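You operate a simulated robot arm through the tools that you are given. There is no shell and no other tool. Be economical: measure what you need, move in short steps, check, and stop when the job is done.

The job below is to be done with a simulated robot arm. You get a single attempt, and the scene is never put back.

TASK
Wipe off the tea stain under the striped cloth.
Fine: fold the cloth back first and out again after; use the teal cloth and put it back.

Only the result counts: the job must be done as asked and must still hold three seconds after the hand-in. Knocking over, shifting, dropping, spilling or breaking anything else fails it. Flat cloth is picked up by pressing the open fingertips on it (5 to 10 N) and closing them slowly along it; thin cloth reads only 2 to 8 mm in the jaws.

THE ROBOT
A 6-joint arm with a two-finger parallel gripper, fixed in place. Base frame: the origin is at the foot of the arm, x ahead of it, y to its left, z up; the work surface is at about z = 74.5. Readings come in cm, degrees, newtons and seconds.
With the tool pointing down near the work surface it reaches from about 46 to 88 cm from the base axis. Its first joint turns from -115.0 to 115.0 degrees. Payload 4.2 kg.
The tool frame sits at the grasp point between the pads (the TCP): z along the fingers, y along the line on which they close. The tips reach 2.3 cm beyond it. Largest opening 9.4 cm; finger width 3.8, thickness 1; the body of the gripper, 5.4 by 9.6 cm, starts 3.9 cm behind the TCP.
Orientation is that of the tool frame in the base frame, as [roll, pitch, yaw] about the fixed x, y, z axes, in that order (R = Rz(yaw) Ry(pitch) Rx(roll)). With the fingers straight down and closing along the base's y, the tool's x points along the base's -x, its y along +y and its z along -z.

THE INTERFACE
- The arm moves only by the tool nudge_tool. Its argument "series" is a list of rows, each a list of 7 numbers: the shift along the base's x, y, z in cm, then the turn, a rotation vector about the base's x, y, z in degrees, then the gripper command, from -1 (fully open) to 1 (shut), values between in proportion. In form: [[dx, dy, dz, ax, ay, az, grip], ...]. A call has 1 to 20 rows; each row shifts and turns the commanded pose from where the row before left it. Each row takes 0.2 s and may step no farther than 5 cm and 8.6 degrees from the row before; otherwise, or with a gripper value out of range, the whole call is refused. Where a pose cannot be reached the arm comes as near as it can. A force on the tool above 40 N (or 10 N above the force at the start of the call, whichever is more), or a blocked arm, ends the call early, and 0.2 s more pass. Each finger travels about 10.8 cm/s and halts on what it meets, pressing with about 43 N; the grip force reading is that of the motor and also rises with nothing between the fingers. The clock runs only during rows and for 0.2 s after the last one: add rows that do not move to give the fingers time. It gives the time, the measured TCP pose, the force on the tool (base axes), the opening and the grip force at its end, in the units of the frame above (readings bear some noise).
- Cameras (640 x 400 px; columns grow to the right, rows downward): "scene" is fixed at [4.56, -49.13, 132.82]; the picture's right is [0.39, -0.92, 0.00], its down [-0.64, -0.27, -0.72] and it looks along [0.66, 0.28, -0.69] (base axes); focal length 214 px, centre (320, 200). "wrist" rides on the gripper at [-3.9, 0, -4.4] in the tool frame; the picture's right is [0.00, -1.00, 0.00], its down [0.97, 0.00, -0.24] and it looks along [0.24, 0.00, 0.97] (tool axes); focal length 218 px, centre (320, 200). There is no depth. A picture from a camera that has moved, and an enlarged one, comes with that camera's place and axes in the base frame and with its lens. The place of the scene camera against the robot may be out by one fixed shift of up to 1.2 cm in any direction.
- grab_frame(camera): a new picture of that camera. The clock stands still meanwhile.
- lift_body(by): slides the trunk up (or, below 0, down) by that many cm; the arm rides with it, the base frame stays. It gives what a move gives, with no picture.
- enlarge(camera, box): a new picture of the part [left, top, right, bottom] of that camera's present view, enlarged. The clock stands still meanwhile.
- hand_in(): hands the job in; it is judged then, once.

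Go step by step. Nothing tells you positions but the pictures and the camera data: compare them with the known pose of the tool, close in by small moves and look again before you grip or let go. The budget is 120 turns and 68 pictures, counting those below and the enlarged ones. Unless the task says otherwise, let go and move clear before handing in, and close with one line.

The tools are called as a command line: name --pt "numbers of a row" for each row, then --argument value for the rest, lists and objects as JSON in quotes. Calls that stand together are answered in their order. nudge_tool: Moves the arm, as the interface text tells. Its arguments: {"type":"object","properties":{"series":{"type":"array"}},"required":["series"]} The other tools are called the same way: lift_body (by) slides the trunk up or down; grab_frame (camera) takes a picture; enlarge (camera, box) takes an enlarged picture of a part of a camera's view; hand_in () hands the job in.

At the start:

```text
t: 0.0
ee_pos: [55.13, -24.56, 121.46]
orientation: [179.9, 0.1, 180.0]
wrist_force: [0.3, 0.8, 0.0]
finger_gap: 9.38
finger_force: 0.1
trunk travel left (down, up): [-67.5, 31.5]
```

scene: 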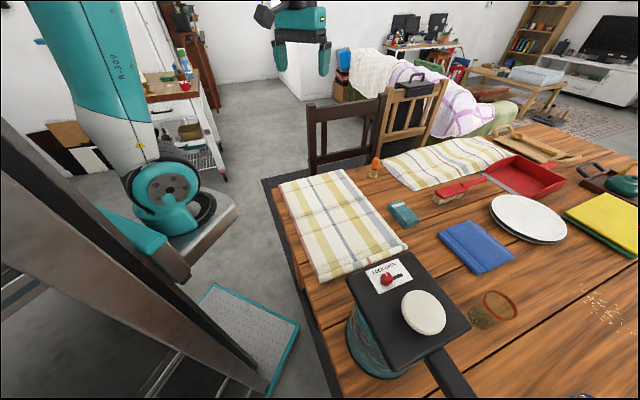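
wrist: 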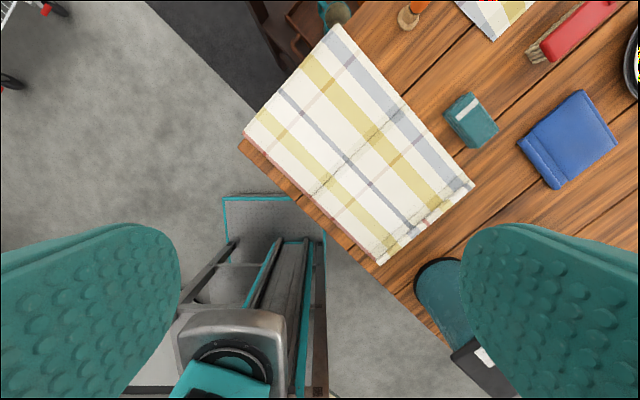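

I see two striped cloths, one near the table's left edge and one farther back, plus a small teal item between them that may be the teal cloth. I'll enlarge the views to tell things apart.

enlarge --camera "scene" --box '[260, 120, 460, 290]'

enlarge --camera "scene" --box '[400, 120, 640, 290]'

enlarge --camera "wrist" --box '[230, 0, 640, 270]'

```text
2.35 times, centred on (360, 205) of scene
camera zoom: at [4.56, -49.13, 132.82], right [0.39, -0.92, 0.0], down [-0.64, -0.27, -0.72], along [0.66, 0.28, -0.69], focal length 505 px, centre (226, 188)
```

zoom: 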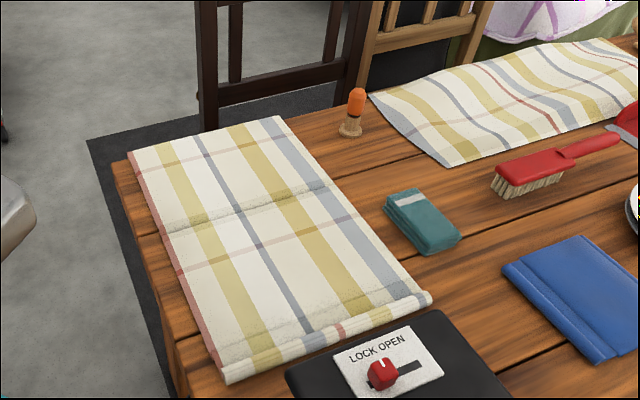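

```text
2.35 times, centred on (520, 205) of scene
camera zoom: at [4.56, -49.13, 132.82], right [0.39, -0.92, 0.0], down [-0.64, -0.27, -0.72], along [0.66, 0.28, -0.69], focal length 505 px, centre (-151, 188)
```

zoom: 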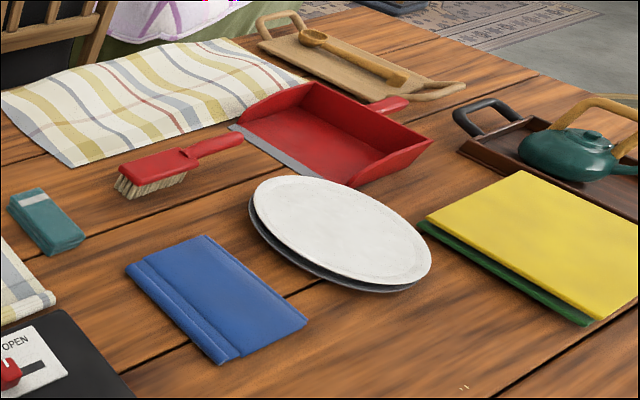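

```text
1.48 times, centred on (435, 135) of wrist
camera zoom: at [59.09, -24.41, 125.81], right [0.0, -1.0, 0.0], down [-0.97, 0.0, 0.24], along [-0.24, 0.0, -0.97], focal length 323 px, centre (150, 296)
```

zoom: 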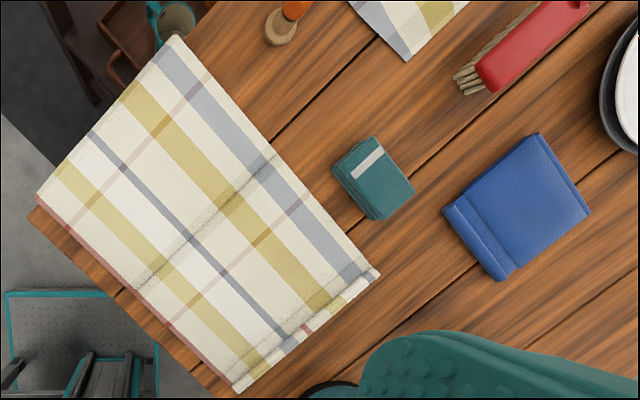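

The near striped cloth (about 29x45 cm, turned 45°) is within reach. The far one is about 100 cm out and isn't. I'll move over the near part of the table for a closer look.

nudge_tool --pt "0 -4 0 0 0 0 -1" --pt "0 -4 0 0 0 0 -1" --pt "0 -4 0 0 0 0 -1" --pt "0 -4 0 0 0 0 -1" --pt "0 -4 0 0 0 0 -1" --pt "0 0 0 0 0 0 -1"

grab_frame --camera "wrist"

enlarge --camera "scene" --box '[370, 180, 450, 240]'

enlarge --camera "scene" --box '[330, 230, 640, 400]'

```text
t: 1.4
ee_pos: [54.97, -44.52, 121.41]
orientation: [180.0, -0.1, -179.9]
wrist_force: [-0.4, 0.6, -0.3]
finger_gap: 9.38
finger_force: 0.0
trunk travel left (down, up): [-67.5, 31.5]
```

```text
62 pictures are left
camera wrist: at [59.02, -44.41, 125.85], right [0.0, -1.0, 0.0], down [-0.97, 0.0, 0.24], along [-0.24, 0.0, -0.97], focal length 218 px, centre (320, 200)
```

wrist: 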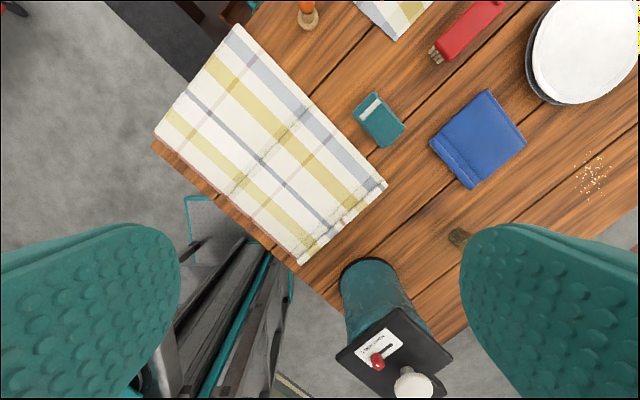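

```text
6.67 times, centred on (410, 210) of scene
camera zoom: at [4.56, -49.13, 132.82], right [0.39, -0.92, 0.0], down [-0.64, -0.27, -0.72], along [0.66, 0.28, -0.69], focal length 1430 px, centre (-280, 133)
```

zoom: 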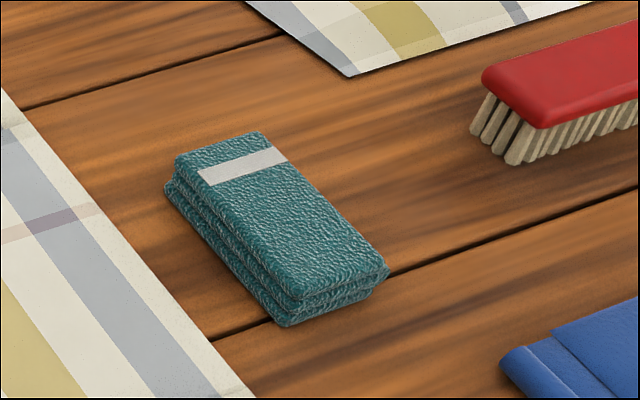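

```text
2.06 times, centred on (485, 315) of scene
camera zoom: at [4.56, -49.13, 132.82], right [0.39, -0.92, 0.0], down [-0.64, -0.27, -0.72], along [0.66, 0.28, -0.69], focal length 443 px, centre (-21, -37)
```

zoom: 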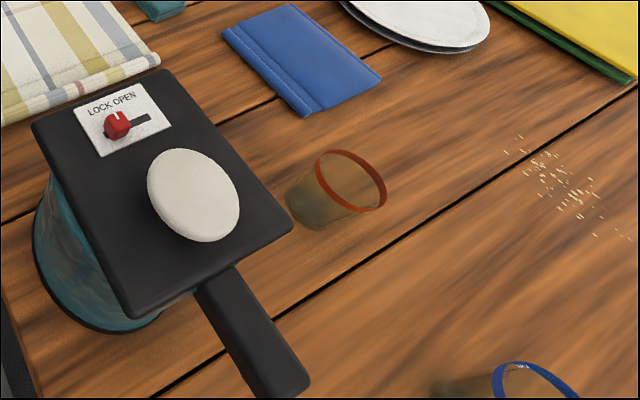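

The teal item is a folded terry cloth near (64,-57). A tall pump pot stands about 8.5 cm off the striped cloth's near end, which has a turned-up hem. I'll turn the gripper to line up with that cloth and look at the hem from closer.

nudge_tool --pt "-1.75 -0.72 -3.2 0 0 -7.5 -1" --pt "-1.75 -0.72 -3.2 0 0 -7.5 -1" --pt "-1.75 -0.72 -3.2 0 0 -7.5 -1" --pt "-1.75 -0.72 -3.2 0 0 -7.5 -1" --pt "-1.75 -0.72 -3.2 0 0 -7.5 -1" --pt "-1.75 -0.72 -3.2 0 0 -7.5 -1" --pt "0 0 0 0 0 0 -1"

grab_frame --camera "wrist"

grab_frame --camera "scene"

```text
t: 3.0
ee_pos: [44.79, -48.95, 102.2]
orientation: [-180.0, 0.0, 134.9]
wrist_force: [-0.3, 0.4, 0.4]
finger_gap: 9.39
finger_force: 0.1
trunk travel left (down, up): [-67.5, 31.5]
```

```text
59 pictures are left
camera wrist: at [47.52, -51.56, 106.65], right [-0.71, -0.71, 0.0], down [-0.69, 0.69, 0.24], along [-0.17, 0.17, -0.97], focal length 218 px, centre (320, 200)
```

wrist: 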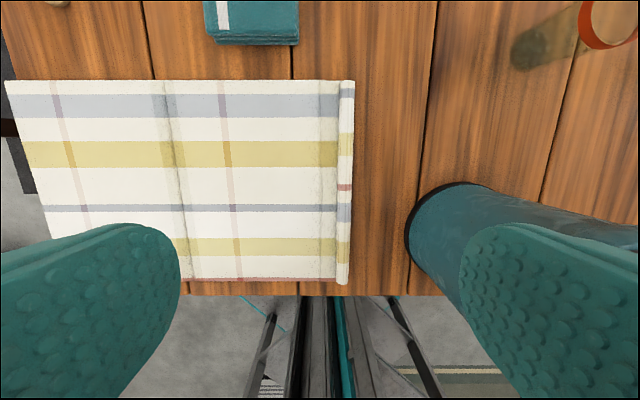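

```text
58 pictures are left
```

scene: 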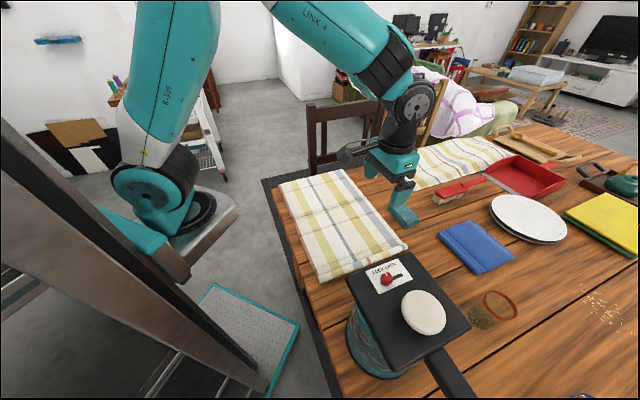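

The view is now aligned with the cloth. There's a seam mid-cloth and a raised hem at the near end; I'll look at the hem in detail.

enlarge --camera "wrist" --box '[300, 70, 380, 120]'

enlarge --camera "scene" --box '[300, 225, 420, 300]'

```text
8.00 times, centred on (340, 95) of wrist
camera zoom: at [47.52, -51.56, 106.65], right [-0.71, -0.71, 0.0], down [-0.69, 0.69, 0.24], along [-0.17, 0.17, -0.97], focal length 1746 px, centre (160, 1040)
```

zoom: 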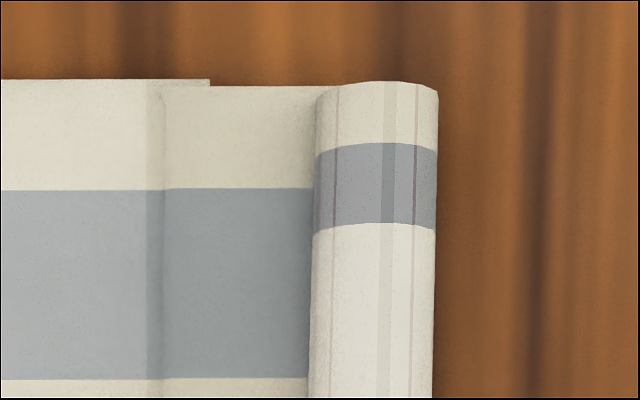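

```text
5.33 times, centred on (360, 262) of scene
camera zoom: at [4.56, -49.13, 132.82], right [0.39, -0.92, 0.0], down [-0.64, -0.27, -0.72], along [0.66, 0.28, -0.69], focal length 1144 px, centre (107, -133)
```

zoom: 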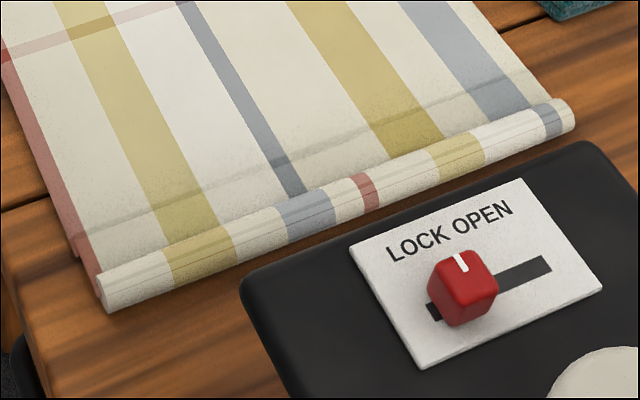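

The hem is a roll about 1.9 cm thick, running along w near s≈6.5 (s is the long axis of the cloth). I'll bring the fingers astride it with about a 5 cm opening and stop above it to check.

nudge_tool --pt "-1.9 -0.6 -3 0 0 0 -0.06" --pt "-1.9 -0.6 -3 0 0 0 -0.06" --pt "0 0 -4 0 0 0 -0.06" --pt "0 0 -4 0 0 0 -0.06" --pt "0 0 -3 0 0 0 -0.06" --pt "0 0 0 0 0 0 -0.06"

grab_frame --camera "wrist"

enlarge --camera "scene" --box '[280, 130, 480, 300]'

```text
t: 4.4
ee_pos: [40.95, -50.2, 85.37]
orientation: [180.0, 0.0, 135.1]
wrist_force: [-0.3, 0.1, 0.5]
finger_gap: 4.98
finger_force: 0.0
trunk travel left (down, up): [-67.5, 31.5]
```

```text
55 pictures are left
camera wrist: at [43.7, -52.79, 89.76], right [-0.71, -0.71, 0.0], down [-0.69, 0.69, 0.24], along [-0.17, 0.17, -0.97], focal length 218 px, centre (320, 200)
```

wrist: 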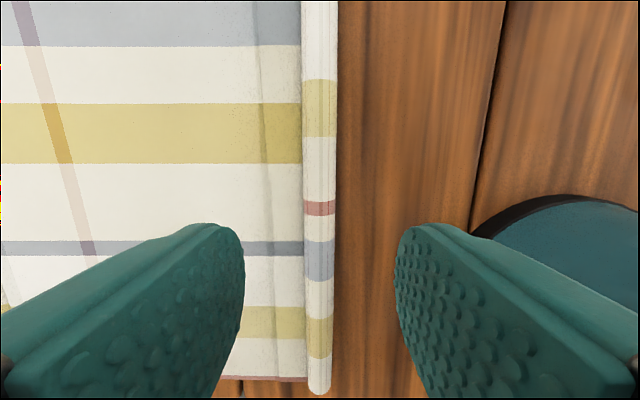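

```text
2.35 times, centred on (380, 215) of scene
camera zoom: at [4.56, -49.13, 132.82], right [0.39, -0.92, 0.0], down [-0.64, -0.27, -0.72], along [0.66, 0.28, -0.69], focal length 505 px, centre (179, 165)
```

zoom: 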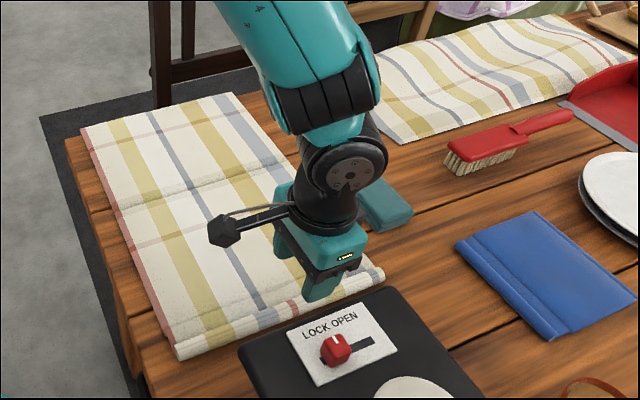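

The roll is centred between the fingers with clear room to the pot. I'll lower to just off the table and close slowly.

nudge_tool --pt "0 0 -4 0 0 0 -0.06" --pt "0 0 -2.5 0 0 0 -0.06" --pt "0 0 -1.6 0 0 0 -0.06" --pt "0 0 0 0 0 0 0.2" --pt "0 0 0 0 0 0 0.4" --pt "0 0 0 0 0 0 0.6" --pt "0 0 0 0 0 0 0.8" --pt "0 0 0 0 0 0 1" --pt "0 0 0 0 0 0 1" --pt "0 0 0 0 0 0 1"

grab_frame --camera "wrist"

```text
t: 5.2
ee_pos: [40.96, -50.06, 77.85]
orientation: [179.6, 0.1, 135.0]
wrist_force: [-0.4, 11.6, 25.7]
finger_gap: 4.1
finger_force: 4.0
trunk travel left (down, up): [-67.5, 31.5]
stopped in row 4: the force on the tool passed its limit (the readings are from after the stop); the commanded pose is now the measured one
```

```text
53 pictures are left
camera wrist: at [43.74, -52.74, 82.2], right [-0.71, -0.71, 0.0], down [-0.69, 0.68, 0.24], along [-0.17, 0.17, -0.97], focal length 218 px, centre (320, 200)
```

wrist: 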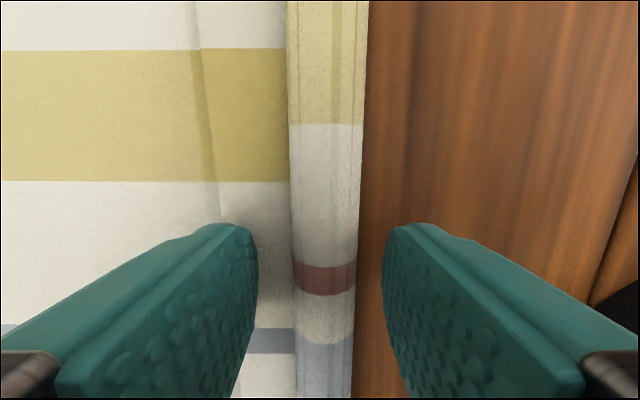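

The inner fingertip is pressing on the cloth with 25 N, so the cloth top is near z 75.5. I'll rise slightly and then close.

nudge_tool --pt "0 0 0.4 0 0 0 0.13" --pt "0 0 0 0 0 0 0.13" --pt "0 0 0 0 0 0 0.3" --pt "0 0 0 0 0 0 0.45" --pt "0 0 0 0 0 0 0.6" --pt "0 0 0 0 0 0 0.8" --pt "0 0 0 0 0 0 1" --pt "0 0 0 0 0 0 1"

grab_frame --camera "wrist"

```text
t: 7.0
ee_pos: [40.99, -50.25, 78.07]
orientation: [179.9, 0.1, 135.1]
wrist_force: [-1.0, -1.4, -0.3]
finger_gap: 2.02
finger_force: 43.5
trunk travel left (down, up): [-67.5, 31.5]
```

```text
52 pictures are left
camera wrist: at [43.69, -52.91, 82.44], right [-0.71, -0.71, 0.0], down [-0.69, 0.69, 0.24], along [-0.17, 0.17, -0.97], focal length 218 px, centre (320, 200)
```

wrist: 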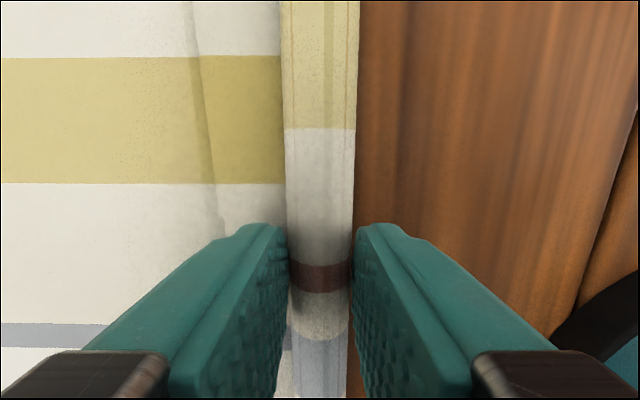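

The roll is firmly held at a 2.0 cm gap. I'll lift it along an arc about the mid seam.

nudge_tool --pt "0.2 0.2 3.2 0 0 0 1" --pt "0.6 0.6 3.2 0 0 0 1" --pt "0.9 0.9 3.0 0 0 0 1" --pt "1.2 1.2 3.0 0 0 0 1" --pt "1.5 1.5 2.7 0 0 0 1" --pt "1.6 1.6 2.4 0 0 0 1" --pt "0 0 0 0 0 0 1"

grab_frame --camera "scene"

grab_frame --camera "wrist"

```text
t: 8.6
ee_pos: [46.9, -44.13, 95.69]
orientation: [179.8, 0.1, 135.1]
wrist_force: [0.7, 0.7, 1.0]
finger_gap: 2.05
finger_force: 42.9
trunk travel left (down, up): [-67.5, 31.5]
```

```text
51 pictures are left
```

scene: 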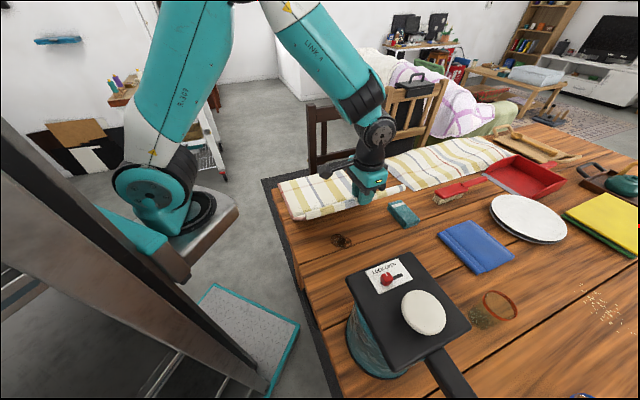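

```text
50 pictures are left
camera wrist: at [49.7, -46.83, 100.01], right [-0.71, -0.71, 0.0], down [-0.69, 0.69, 0.24], along [-0.17, 0.17, -0.97], focal length 218 px, centre (320, 200)
```

wrist: 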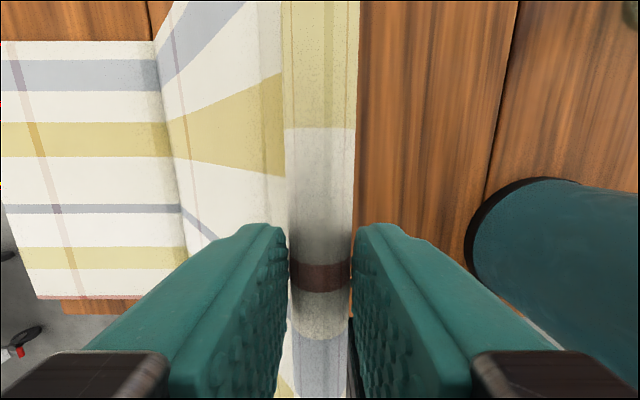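

The flap is lifting cleanly and the stain shows at about (45,-41). I'll carry the roll over the mid seam.

nudge_tool --pt "1.6 1.6 2.0 0 0 0 1" --pt "1.6 1.6 2.0 0 0 0 1" --pt "2.1 2.1 1.2 0 0 0 1" --pt "2.1 2.1 1.2 0 0 0 1" --pt "2.2 2.2 0.4 0 0 0 1" --pt "2.2 2.2 0.3 0 0 0 1" --pt "2.2 2.2 -0.4 0 0 0 1" --pt "2.2 2.2 -0.7 0 0 0 1" --pt "0 0 0 0 0 0 1"

grab_frame --camera "scene"

grab_frame --camera "wrist"

```text
t: 10.6
ee_pos: [63.0, -27.87, 101.68]
orientation: [179.9, 0.1, 135.1]
wrist_force: [-0.2, 0.3, -1.1]
finger_gap: 2.06
finger_force: 43.0
trunk travel left (down, up): [-67.5, 31.5]
```

```text
49 pictures are left
```

scene: 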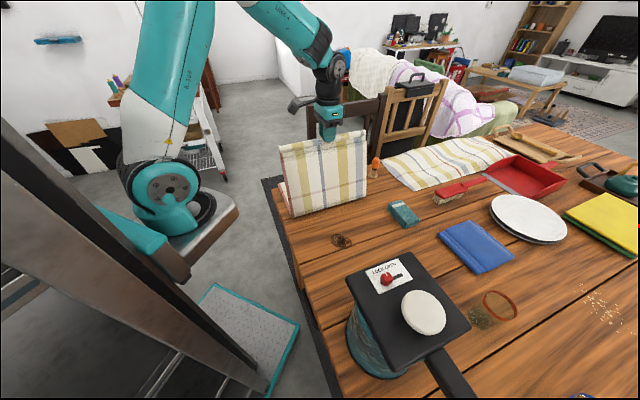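

```text
48 pictures are left
camera wrist: at [65.9, -30.59, 105.97], right [-0.71, -0.71, 0.0], down [-0.69, 0.69, 0.24], along [-0.17, 0.17, -0.97], focal length 218 px, centre (320, 200)
```

wrist: 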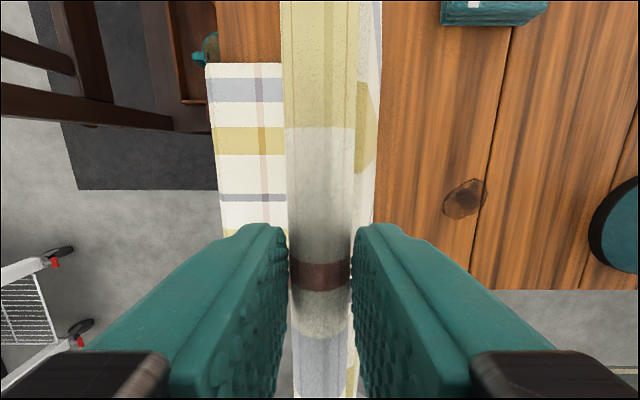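

The stain is fully exposed, centred near (45.1,-40.4) and about 5-6 cm across. I'll go on over and down so the roll lands on the far half, short of the table edge.

nudge_tool --pt "2.2 2.2 -1.1 0 0 0 1" --pt "1.8 1.8 -1.5 0 0 0 1" --pt "1.6 1.6 -2.0 0 0 0 1" --pt "1.3 1.3 -2.5 0 0 0 1" --pt "1.1 1.1 -2.8 0 0 0 1" --pt "0.8 0.8 -3 0 0 0 1" --pt "0.3 0.3 -3 0 0 0 1" --pt "0 0 0 0 0 0 1"

grab_frame --camera "scene"

grab_frame --camera "wrist"

```text
t: 12.4
ee_pos: [72.14, -18.91, 85.68]
orientation: [179.8, 0.1, 135.1]
wrist_force: [-0.9, 0.4, -0.4]
finger_gap: 2.02
finger_force: 43.0
trunk travel left (down, up): [-67.5, 31.5]
```

```text
47 pictures are left
```

scene: 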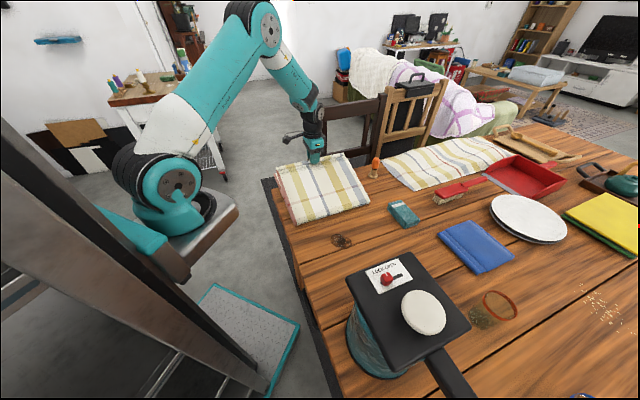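

```text
46 pictures are left
camera wrist: at [74.88, -21.52, 90.09], right [-0.71, -0.71, 0.0], down [-0.69, 0.69, 0.24], along [-0.17, 0.17, -0.97], focal length 218 px, centre (320, 200)
```

wrist: 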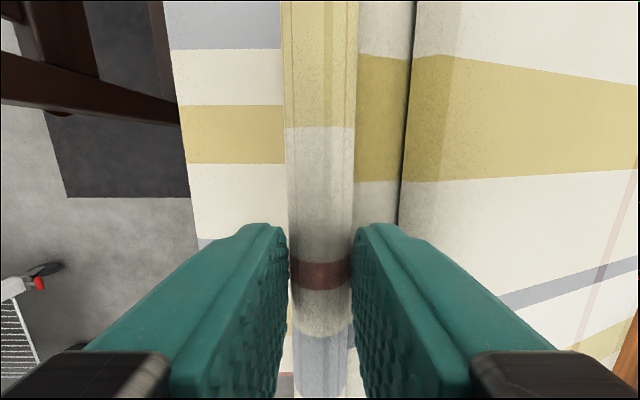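

The roll sits above the far half, but the cloth's far edge looks farther out than before. I'll zoom in to check whether the cloth slid.

enlarge --camera "scene" --box '[255, 130, 395, 240]'

```text
3.64 times, centred on (325, 185) of scene
camera zoom: at [4.56, -49.13, 132.82], right [0.39, -0.92, 0.0], down [-0.64, -0.27, -0.72], along [0.66, 0.28, -0.69], focal length 780 px, centre (302, 254)
```

zoom: 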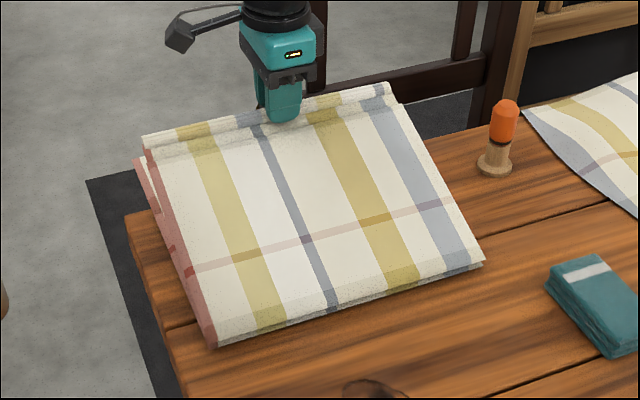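

The far edge has moved out about 7 cm, which doesn't fit a simple fold. I'll zoom the wrist view on that edge.

enlarge --camera "wrist" --box '[120, 0, 300, 240]'

enlarge --camera "scene" --box '[265, 145, 325, 185]'

```text
1.67 times, centred on (210, 120) of wrist
camera zoom: at [74.88, -21.52, 90.09], right [-0.71, -0.71, 0.0], down [-0.69, 0.69, 0.24], along [-0.17, 0.17, -0.97], focal length 364 px, centre (503, 333)
```

zoom: 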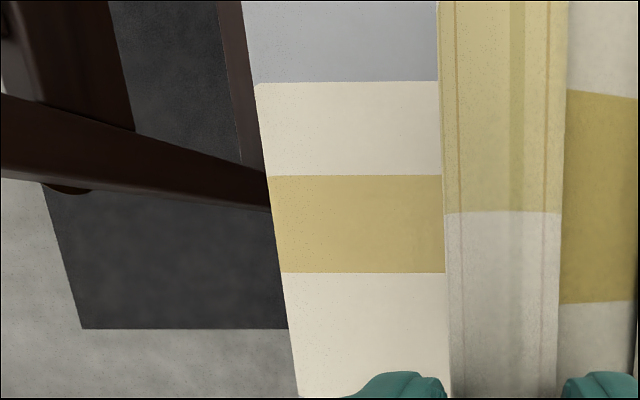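

```text
10.00 times, centred on (295, 165) of scene
camera zoom: at [4.56, -49.13, 132.82], right [0.39, -0.92, 0.0], down [-0.64, -0.27, -0.72], along [0.66, 0.28, -0.69], focal length 2145 px, centre (570, 550)
```

zoom: 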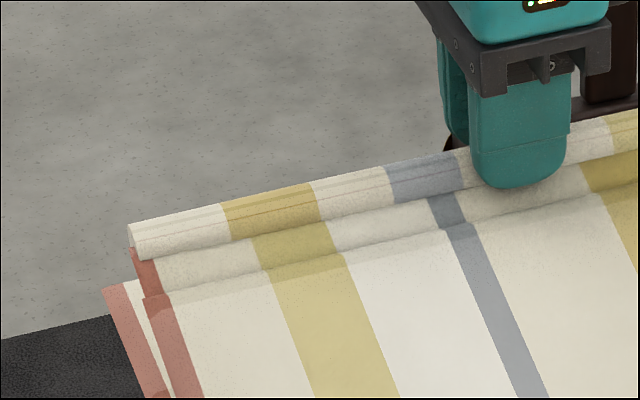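

The far end probably includes a part that used to hang over the table edge. Either way, the roll is above the table, so I'll lower it gently onto the far half.

nudge_tool --pt "0 0 -2 0 0 0 1" --pt "0 0 -2 0 0 0 1" --pt "0 0 -1.2 0 0 0 1" --pt "0 0 -0.6 0 0 0 1" --pt "0 0 0 0 0 0 1"

enlarge --camera "scene" --box '[255, 130, 395, 240]'

grab_frame --camera "wrist"

```text
t: 13.6
ee_pos: [72.17, -18.88, 79.77]
orientation: [179.9, 0.2, 135.0]
wrist_force: [1.6, 1.1, -1.1]
finger_gap: 2.02
finger_force: 43.4
trunk travel left (down, up): [-67.5, 31.5]
```

```text
3.64 times, centred on (325, 185) of scene
camera zoom: at [4.56, -49.13, 132.82], right [0.39, -0.92, 0.0], down [-0.64, -0.27, -0.72], along [0.66, 0.28, -0.69], focal length 780 px, centre (302, 254)
```

zoom: 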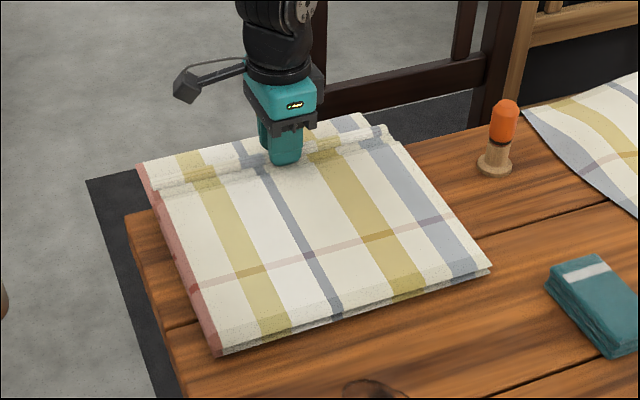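

```text
41 pictures are left
camera wrist: at [74.97, -21.63, 84.14], right [-0.71, -0.71, 0.0], down [-0.69, 0.69, 0.24], along [-0.17, 0.17, -0.97], focal length 218 px, centre (320, 200)
```

wrist: 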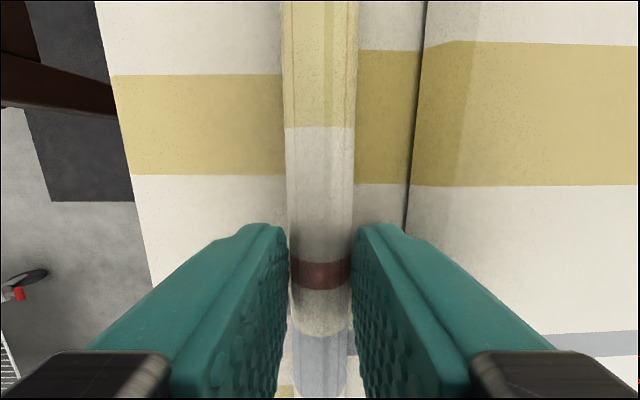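

The roll hovers about 1 cm above the lower layer. I'll lower the last bit, open slightly and rise.

nudge_tool --pt "0 0 -0.5 0 0 0 1" --pt "0 0 -0.3 0 0 0 1" --pt "0 0 0 0 0 0 0.45" --pt "0 0 0 0 0 0 0.3" --pt "0 0 0 0 0 0 0.3" --pt "0 0 1 0 0 0 0.3" --pt "0 0 3 0 0 0 0.3" --pt "0 0 4 0 0 0 0.3" --pt "0 0 4 0 0 0 0.3" --pt "0 0 4 0 0 0 0.3" --pt "0 0 4 0 0 0 0.3" --pt "0 0 0 0 0 0 0.3"

grab_frame --camera "wrist"

enlarge --camera "scene" --box '[255, 130, 395, 270]'

```text
t: 16.2
ee_pos: [72.08, -18.91, 99.08]
orientation: [179.9, 0.1, 134.9]
wrist_force: [0.2, -0.7, 0.5]
finger_gap: 3.3
finger_force: 0.0
trunk travel left (down, up): [-67.5, 31.5]
```

```text
40 pictures are left
camera wrist: at [74.96, -21.64, 103.52], right [-0.71, -0.71, 0.0], down [-0.69, 0.69, 0.24], along [-0.17, 0.17, -0.97], focal length 218 px, centre (320, 200)
```

wrist: 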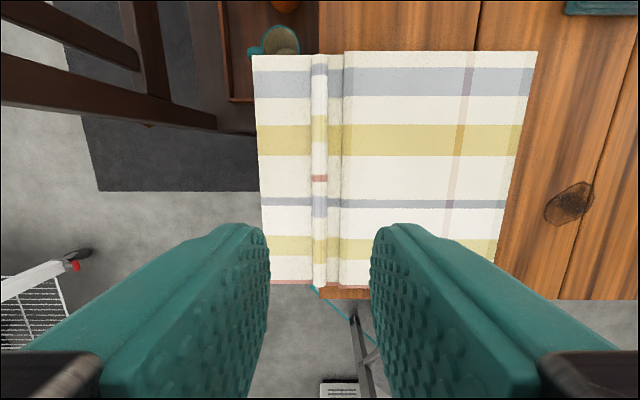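

```text
2.86 times, centred on (325, 200) of scene
camera zoom: at [4.56, -49.13, 132.82], right [0.39, -0.92, 0.0], down [-0.64, -0.27, -0.72], along [0.66, 0.28, -0.69], focal length 613 px, centre (306, 200)
```

zoom: 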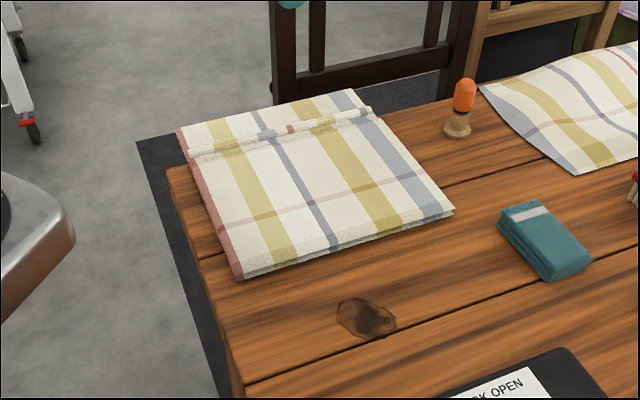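

The cloth is lying folded, held, with its roll at the table edge, and the stain is fully exposed. Next I'll go over the teal cloth, turning the fingers 90° so they close across its narrow side.

nudge_tool --pt "-1 -3.3 0 0 0 8.2 0" --pt "-1 -3.3 0 0 0 8.2 -0.5" --pt "-1 -3.3 0 0 0 8.2 -1" --pt "-1 -3.3 0 0 0 8.2 -1" --pt "-1 -3.3 0 0 0 8.2 -1" --pt "-1 -3.3 0 0 0 8.2 -1" --pt "-1 -3.3 0 0 0 8.2 -1" --pt "-1 -3.3 0 0 0 8.2 -1" --pt "-1 -3.3 0 0 0 8.2 -1" --pt "-0.5 -3.3 0 0 0 8.2 -1" --pt "0 -3.3 0 0 0 8.0 -1" --pt "0 0 0 0 0 0 -1"

grab_frame --camera "wrist"

grab_frame --camera "scene"

```text
t: 18.8
ee_pos: [62.67, -55.23, 99.0]
orientation: [179.9, 0.1, -134.9]
wrist_force: [0.2, 0.4, 0.0]
finger_gap: 9.41
finger_force: 0.1
trunk travel left (down, up): [-67.5, 31.5]
```

```text
38 pictures are left
camera wrist: at [65.48, -52.47, 103.45], right [0.71, -0.71, 0.0], down [-0.69, -0.69, 0.24], along [-0.17, -0.17, -0.97], focal length 218 px, centre (320, 200)
```

wrist: 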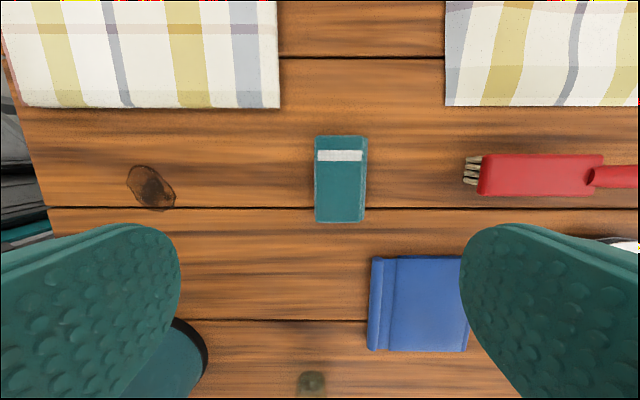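

```text
37 pictures are left
```

scene: 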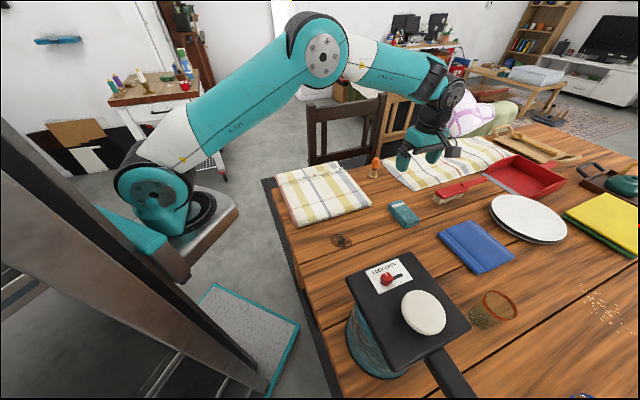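

The teal cloth is squarely aligned: centre about (64.6,-57.0), 6.3 by 10.7 cm. I'll centre on it and lower with open fingers.

nudge_tool --pt "1.0 -0.9 -3 0 0 0 -1" --pt "0.93 -0.87 -4 0 0 0 -1" --pt "0 0 -4 0 0 0 -1" --pt "0 0 -2 0 0 0 -1" --pt "0 0 0 0 0 0 -1"

grab_frame --camera "wrist"

```text
t: 20.0
ee_pos: [64.74, -56.9, 85.94]
orientation: [179.9, 0.1, -135.0]
wrist_force: [0.0, 0.6, 0.2]
finger_gap: 9.39
finger_force: 0.0
trunk travel left (down, up): [-67.5, 31.5]
```

```text
36 pictures are left
camera wrist: at [67.54, -54.11, 90.34], right [0.71, -0.71, 0.0], down [-0.69, -0.69, 0.24], along [-0.17, -0.17, -0.97], focal length 218 px, centre (320, 200)
```

wrist: 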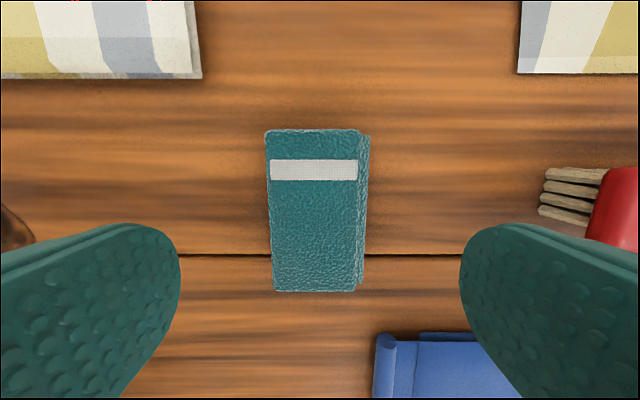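

It's centred. I'll lower and close slowly.

nudge_tool --pt "0 0 -3 0 0 0 -1" --pt "0 0 -3 0 0 0 -1" --pt "0 0 -2.2 0 0 0 -1" --pt "0 0 0 0 0 0 -0.6" --pt "0 0 0 0 0 0 -0.3" --pt "0 0 0 0 0 0 0" --pt "0 0 0 0 0 0 0.3" --pt "0 0 0 0 0 0 0.3"

grab_frame --camera "wrist"

```text
t: 21.8
ee_pos: [64.7, -56.96, 77.93]
orientation: [180.0, 0.0, -135.0]
wrist_force: [0.3, -0.2, -0.7]
finger_gap: 6.09
finger_force: 42.7
trunk travel left (down, up): [-67.5, 31.5]
```

```text
35 pictures are left
camera wrist: at [67.49, -54.09, 82.14], right [0.71, -0.71, 0.0], down [-0.69, -0.69, 0.24], along [-0.17, -0.17, -0.97], focal length 218 px, centre (320, 200)
```

wrist: 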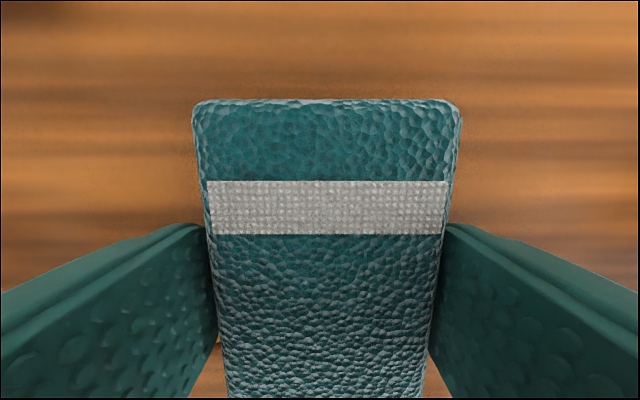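

The teal cloth is held (6.1 cm gap); its home pose is (64.7,-56.96). I'll lift it and carry it over the stain at about (45.5,-40.4).

nudge_tool --pt "0 0 3 0 0 0 0.4" --pt "0 0 4 0 0 0 0.4" --pt "-3.2 2.76 0 0 0 0 0.4" --pt "-3.2 2.76 0 0 0 0 0.4" --pt "-3.2 2.76 0 0 0 0 0.4" --pt "-3.2 2.76 0 0 0 0 0.4" --pt "-3.2 2.76 0 0 0 0 0.4" --pt "-3.2 2.76 0 0 0 0 0.4" --pt "0 0 -3 0 0 0 0.4" --pt "0 0 0 0 0 0 0.4"

grab_frame --camera "wrist"

enlarge --camera "scene" --box '[255, 130, 455, 270]'

```text
t: 24.0
ee_pos: [45.58, -40.34, 81.95]
orientation: [179.9, 0.1, -135.0]
wrist_force: [0.1, -0.6, -0.7]
finger_gap: 6.11
finger_force: 43.1
trunk travel left (down, up): [-67.5, 31.5]
```

```text
34 pictures are left
camera wrist: at [48.24, -37.53, 86.34], right [0.71, -0.71, 0.0], down [-0.69, -0.69, 0.24], along [-0.17, -0.17, -0.97], focal length 218 px, centre (320, 200)
```

wrist: 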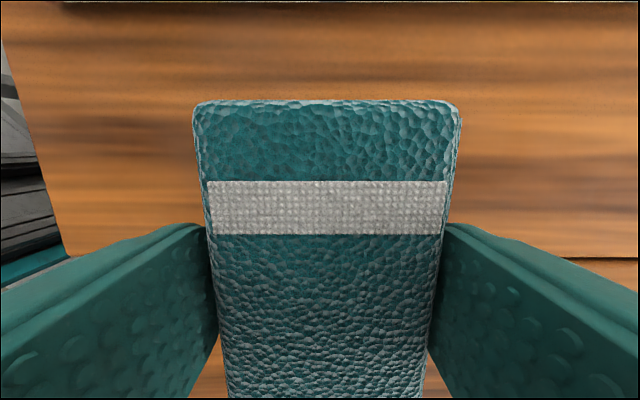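

```text
2.86 times, centred on (355, 200) of scene
camera zoom: at [4.56, -49.13, 132.82], right [0.39, -0.92, 0.0], down [-0.64, -0.27, -0.72], along [0.66, 0.28, -0.69], focal length 613 px, centre (220, 200)
```

zoom: 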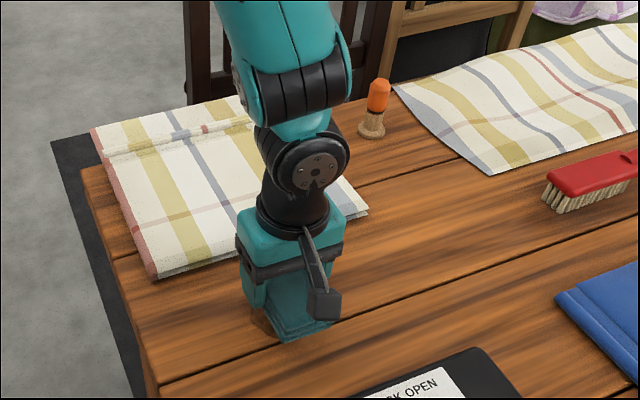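

The pack is over the stain. I'll press down gently to find a good contact force.

nudge_tool --pt "0 0 -3 0 0 0 0.4" --pt "0 0 -1.0 0 0 0 0.4" --pt "0 0 -0.2 0 0 0 0.4" --pt "0 0 0 0 0 0 0.4"

```text
t: 25.0
ee_pos: [45.35, -40.27, 77.65]
orientation: [179.9, 0.1, -135.0]
wrist_force: [-0.4, 4.7, 21.5]
finger_gap: 6.1
finger_force: 43.6
trunk travel left (down, up): [-67.5, 31.5]
```

Contact is about 21 N. I'll ease off slightly and scrub back and forth over the stain.

nudge_tool --pt "0 0 0.1 0 0 0 0.4" --pt "1.4 -1.4 0 0 0 0 0.4" --pt "1.4 -1.4 0 0 0 0 0.4" --pt "-1.4 1.4 0 0 0 0 0.4" --pt "-1.4 1.4 0 0 0 0 0.4" --pt "-1.4 1.4 0 0 0 0 0.4" --pt "-1.4 1.4 0 0 0 0 0.4" --pt "1.4 -1.4 0 0 0 0 0.4" --pt "1.4 -1.4 0 0 0 0 0.4" --pt "-1.4 -1.4 0 0 0 0 0.4" --pt "-0.7 -0.7 0 0 0 0 0.4" --pt "1.4 1.4 0 0 0 0 0.4" --pt "1.4 1.4 0 0 0 0 0.4" --pt "1.4 1.4 0 0 0 0 0.4" --pt "-1.4 -1.4 0 0 0 0 0.4" --pt "-0.7 -0.7 0 0 0 0 0.4" --pt "0 0 0 0 0 0 0.4"

```text
t: 28.6
ee_pos: [45.46, -40.37, 77.7]
orientation: [179.8, 0.1, -135.0]
wrist_force: [2.0, 3.1, 5.2]
finger_gap: 6.09
finger_force: 43.4
trunk travel left (down, up): [-67.5, 31.5]
```

I'll lift and move aside to check the spot.

nudge_tool --pt "0 0 3 0 0 0 0.4" --pt "3 -2.8 2 0 0 0 0.4" --pt "3.2 -2.8 0 0 0 0 0.4" --pt "3.2 -2.8 0 0 0 0 0.4" --pt "0 0 0 0 0 0 0.4"

enlarge --camera "scene" --box '[255, 130, 455, 270]'

```text
t: 29.8
ee_pos: [54.84, -48.92, 82.66]
orientation: [179.9, 0.1, -135.0]
wrist_force: [0.3, 0.2, -1.0]
finger_gap: 6.1
finger_force: 43.2
trunk travel left (down, up): [-67.5, 31.5]
```

```text
2.86 times, centred on (355, 200) of scene
camera zoom: at [4.56, -49.13, 132.82], right [0.39, -0.92, 0.0], down [-0.64, -0.27, -0.72], along [0.66, 0.28, -0.69], focal length 613 px, centre (220, 200)
```

zoom: 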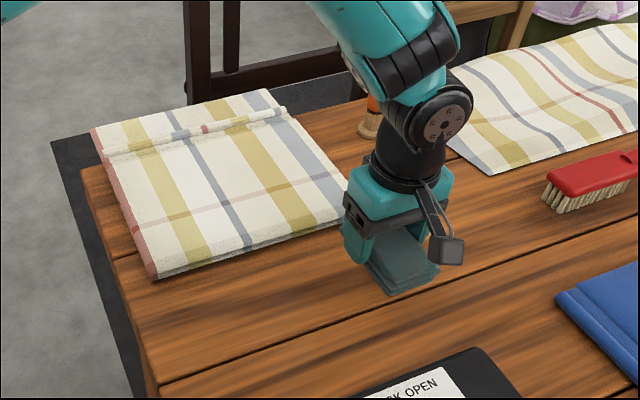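

The stain appears gone; a closer zoom will confirm it.

enlarge --camera "scene" --box '[310, 215, 380, 260]'

```text
8.89 times, centred on (345, 238) of scene
camera zoom: at [4.56, -49.13, 132.82], right [0.39, -0.92, 0.0], down [-0.64, -0.27, -0.72], along [0.66, 0.28, -0.69], focal length 1906 px, centre (98, -133)
```

zoom: 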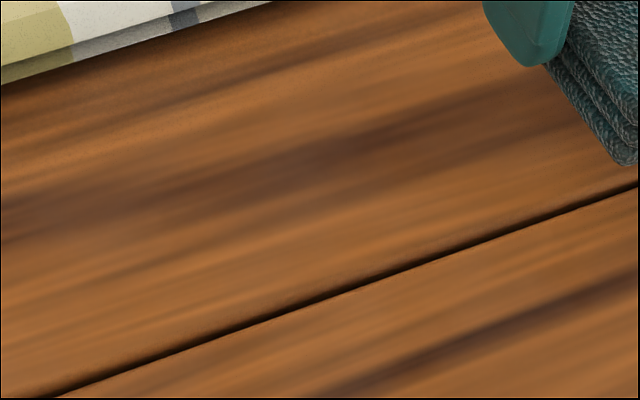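

The table is clean where the stain was. I'll carry the teal cloth back to its home pose.

nudge_tool --pt "3.29 -2.68 1 0 0 0 0.4" --pt "3.29 -2.68 0 0 0 0 0.4" --pt "3.28 -2.68 0 0 0 0 0.4" --pt "0 0 0 0 0 0 0.4" --pt "0 0 -3 0 0 0 0.4" --pt "0 0 -2 0 0 0 0.4" --pt "0 0 0 0 0 0 0.4"

```text
t: 31.4
ee_pos: [64.76, -56.8, 78.5]
orientation: [179.9, 0.0, -135.0]
wrist_force: [0.5, 0.8, 0.5]
finger_gap: 6.12
finger_force: 42.8
trunk travel left (down, up): [-67.5, 31.5]
```

nudge_tool --pt "0 -0.1 -0.5 0 0 0 0.4" --pt "0 0 0 0 0 0 0.4" --pt "0 0 0 0 0 0 -0.4" --pt "0 0 0 0 0 0 -0.7" --pt "0 0 0 0 0 0 -0.9" --pt "0 0 2 0 0 0 -0.9" --pt "0 0 4 0 0 0 -0.9" --pt "0 0 4 0 0 0 -0.9" --pt "0 0 4 0 0 0 -0.9" --pt "-1.9 1.7 4 0 0 0 -0.9" --pt "0 0 3 0 0 0 -0.9" --pt "0 0 0 0 0 0 -1"

grab_frame --camera "wrist"

```text
t: 34.0
ee_pos: [62.72, -55.3, 99.25]
orientation: [179.7, 0.1, -135.0]
wrist_force: [-0.6, 0.3, 0.6]
finger_gap: 9.4
finger_force: 0.0
trunk travel left (down, up): [-67.5, 31.5]
```

```text
30 pictures are left
camera wrist: at [65.62, -52.46, 103.59], right [0.71, -0.71, 0.0], down [-0.69, -0.69, 0.24], along [-0.17, -0.17, -0.97], focal length 218 px, centre (320, 200)
```

wrist: 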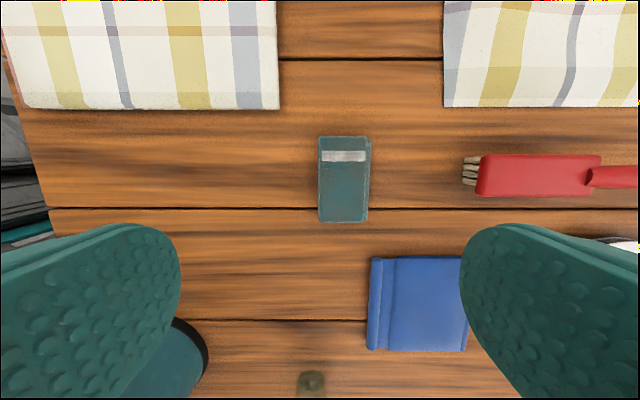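

The stain is gone and the teal cloth is back in its place. I'll return to above the roll and turn back 90°.

nudge_tool --pt "0 3.3 0 0 0 -8.2 -1" --pt "0.5 3.3 0 0 0 -8.2 -1" --pt "1 3.3 0 0 0 -8.2 -1" --pt "1 3.3 0 0 0 -8.2 -1" --pt "1 3.3 0 0 0 -8.2 -1" --pt "1 3.3 0 0 0 -8.2 -1" --pt "1 3.3 0 0 0 -8.2 -0.5" --pt "1 3.3 0 0 0 -8.2 0" --pt "1 3.3 0 0 0 -8.2 0.1" --pt "1 3.3 0 0 0 -8.2 0.1" --pt "1 3.4 0 0 0 -8.0 0.1" --pt "0 0 0 0 0 0 0.1"

grab_frame --camera "wrist"

```text
t: 36.6
ee_pos: [72.46, -18.85, 99.27]
orientation: [179.8, 0.0, 134.9]
wrist_force: [-0.4, -0.6, -0.4]
finger_gap: 4.22
finger_force: 0.1
trunk travel left (down, up): [-67.5, 31.5]
```

```text
29 pictures are left
camera wrist: at [75.22, -21.49, 103.65], right [-0.71, -0.71, 0.0], down [-0.69, 0.69, 0.24], along [-0.17, 0.17, -0.97], focal length 218 px, centre (320, 200)
```

wrist: 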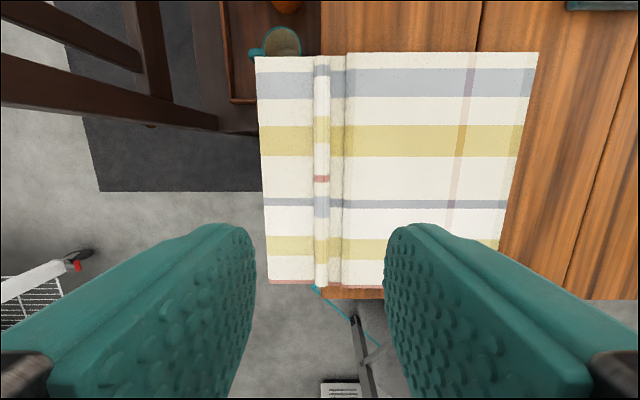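

The folded cloth hasn't moved, and the roll is centred under the fingers. I'll descend and regrip it.

nudge_tool --pt "-0.2 0 -4 0 0 0 0.3" --pt "0 0 -4 0 0 0 0.3" --pt "0 0 -4 0 0 0 0.3" --pt "0 0 -4 0 0 0 0.3" --pt "0 0 -2 0 0 0 0.3" --pt "0 0 -1.6 0 0 0 0.3" --pt "0 0 -0.6 0 0 0 0.3" --pt "0 0 0 0 0 0 0.5" --pt "0 0 0 0 0 0 0.6" --pt "0 0 0 0 0 0 0.8" --pt "0 0 0 0 0 0 1"

grab_frame --camera "wrist"

```text
t: 39.0
ee_pos: [72.15, -18.89, 78.98]
orientation: [179.8, 0.1, 135.0]
wrist_force: [0.8, 0.2, 0.9]
finger_gap: 0.0
finger_force: 42.6
trunk travel left (down, up): [-67.5, 31.5]
```

```text
28 pictures are left
camera wrist: at [74.96, -21.71, 83.4], right [-0.71, -0.71, 0.0], down [-0.69, 0.69, 0.24], along [-0.17, 0.17, -0.97], focal length 218 px, centre (320, 200)
```

wrist: 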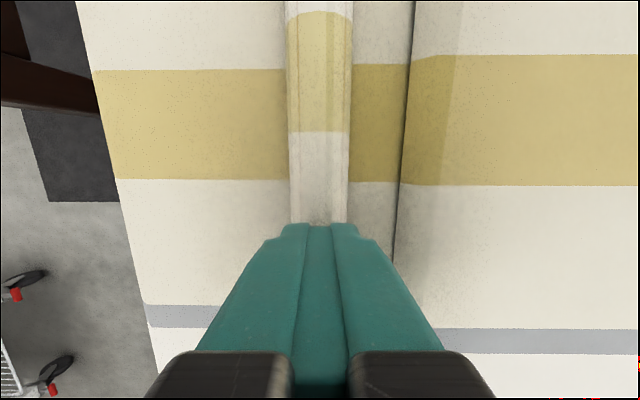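

The fingers closed above the roll because it settled lower. I'll rise, reopen, go about 0.8 cm deeper and close again.

nudge_tool --pt "0 0 1.5 0 0 0 1" --pt "0 0 0 0 0 0 0.3" --pt "0 0 0 0 0 0 0.3" --pt "0 0 -1.5 0 0 0 0.3" --pt "0 0 -0.5 0 0 0 0.3" --pt "0 0 -0.4 0 0 0 0.3" --pt "0 0 0 0 0 0 0.3"

grab_frame --camera "wrist"

```text
t: 40.6
ee_pos: [72.15, -18.74, 78.14]
orientation: [179.9, 0.1, 135.1]
wrist_force: [0.2, -0.5, -0.3]
finger_gap: 3.29
finger_force: 0.1
trunk travel left (down, up): [-67.5, 31.5]
```

```text
27 pictures are left
camera wrist: at [74.92, -21.55, 82.49], right [-0.71, -0.71, 0.0], down [-0.69, 0.69, 0.24], along [-0.17, 0.17, -0.97], focal length 218 px, centre (320, 200)
```

wrist: 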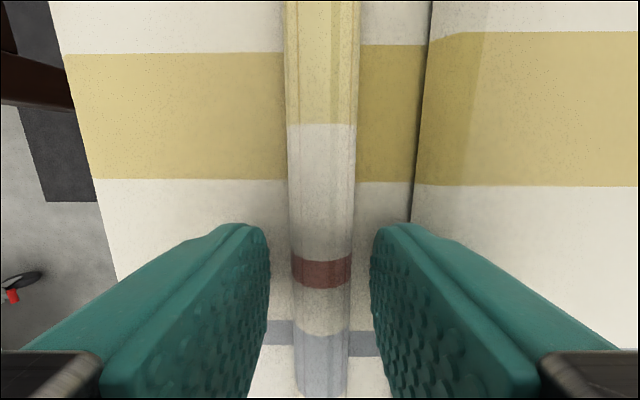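

No contact force yet and the roll is centred between the pads. I'll close.

nudge_tool --pt "0 0 -0.2 0 0 0 0.3" --pt "0 0 0 0 0 0 0.5" --pt "0 0 0 0 0 0 0.6" --pt "0 0 0 0 0 0 0.8" --pt "0 0 0 0 0 0 1" --pt "0 0 0 0 0 0 1"

```text
t: 42.0
ee_pos: [72.12, -18.84, 77.93]
orientation: [179.8, 0.2, 134.9]
wrist_force: [-1.4, -1.2, 0.1]
finger_gap: 2.08
finger_force: 43.3
trunk travel left (down, up): [-67.5, 31.5]
```

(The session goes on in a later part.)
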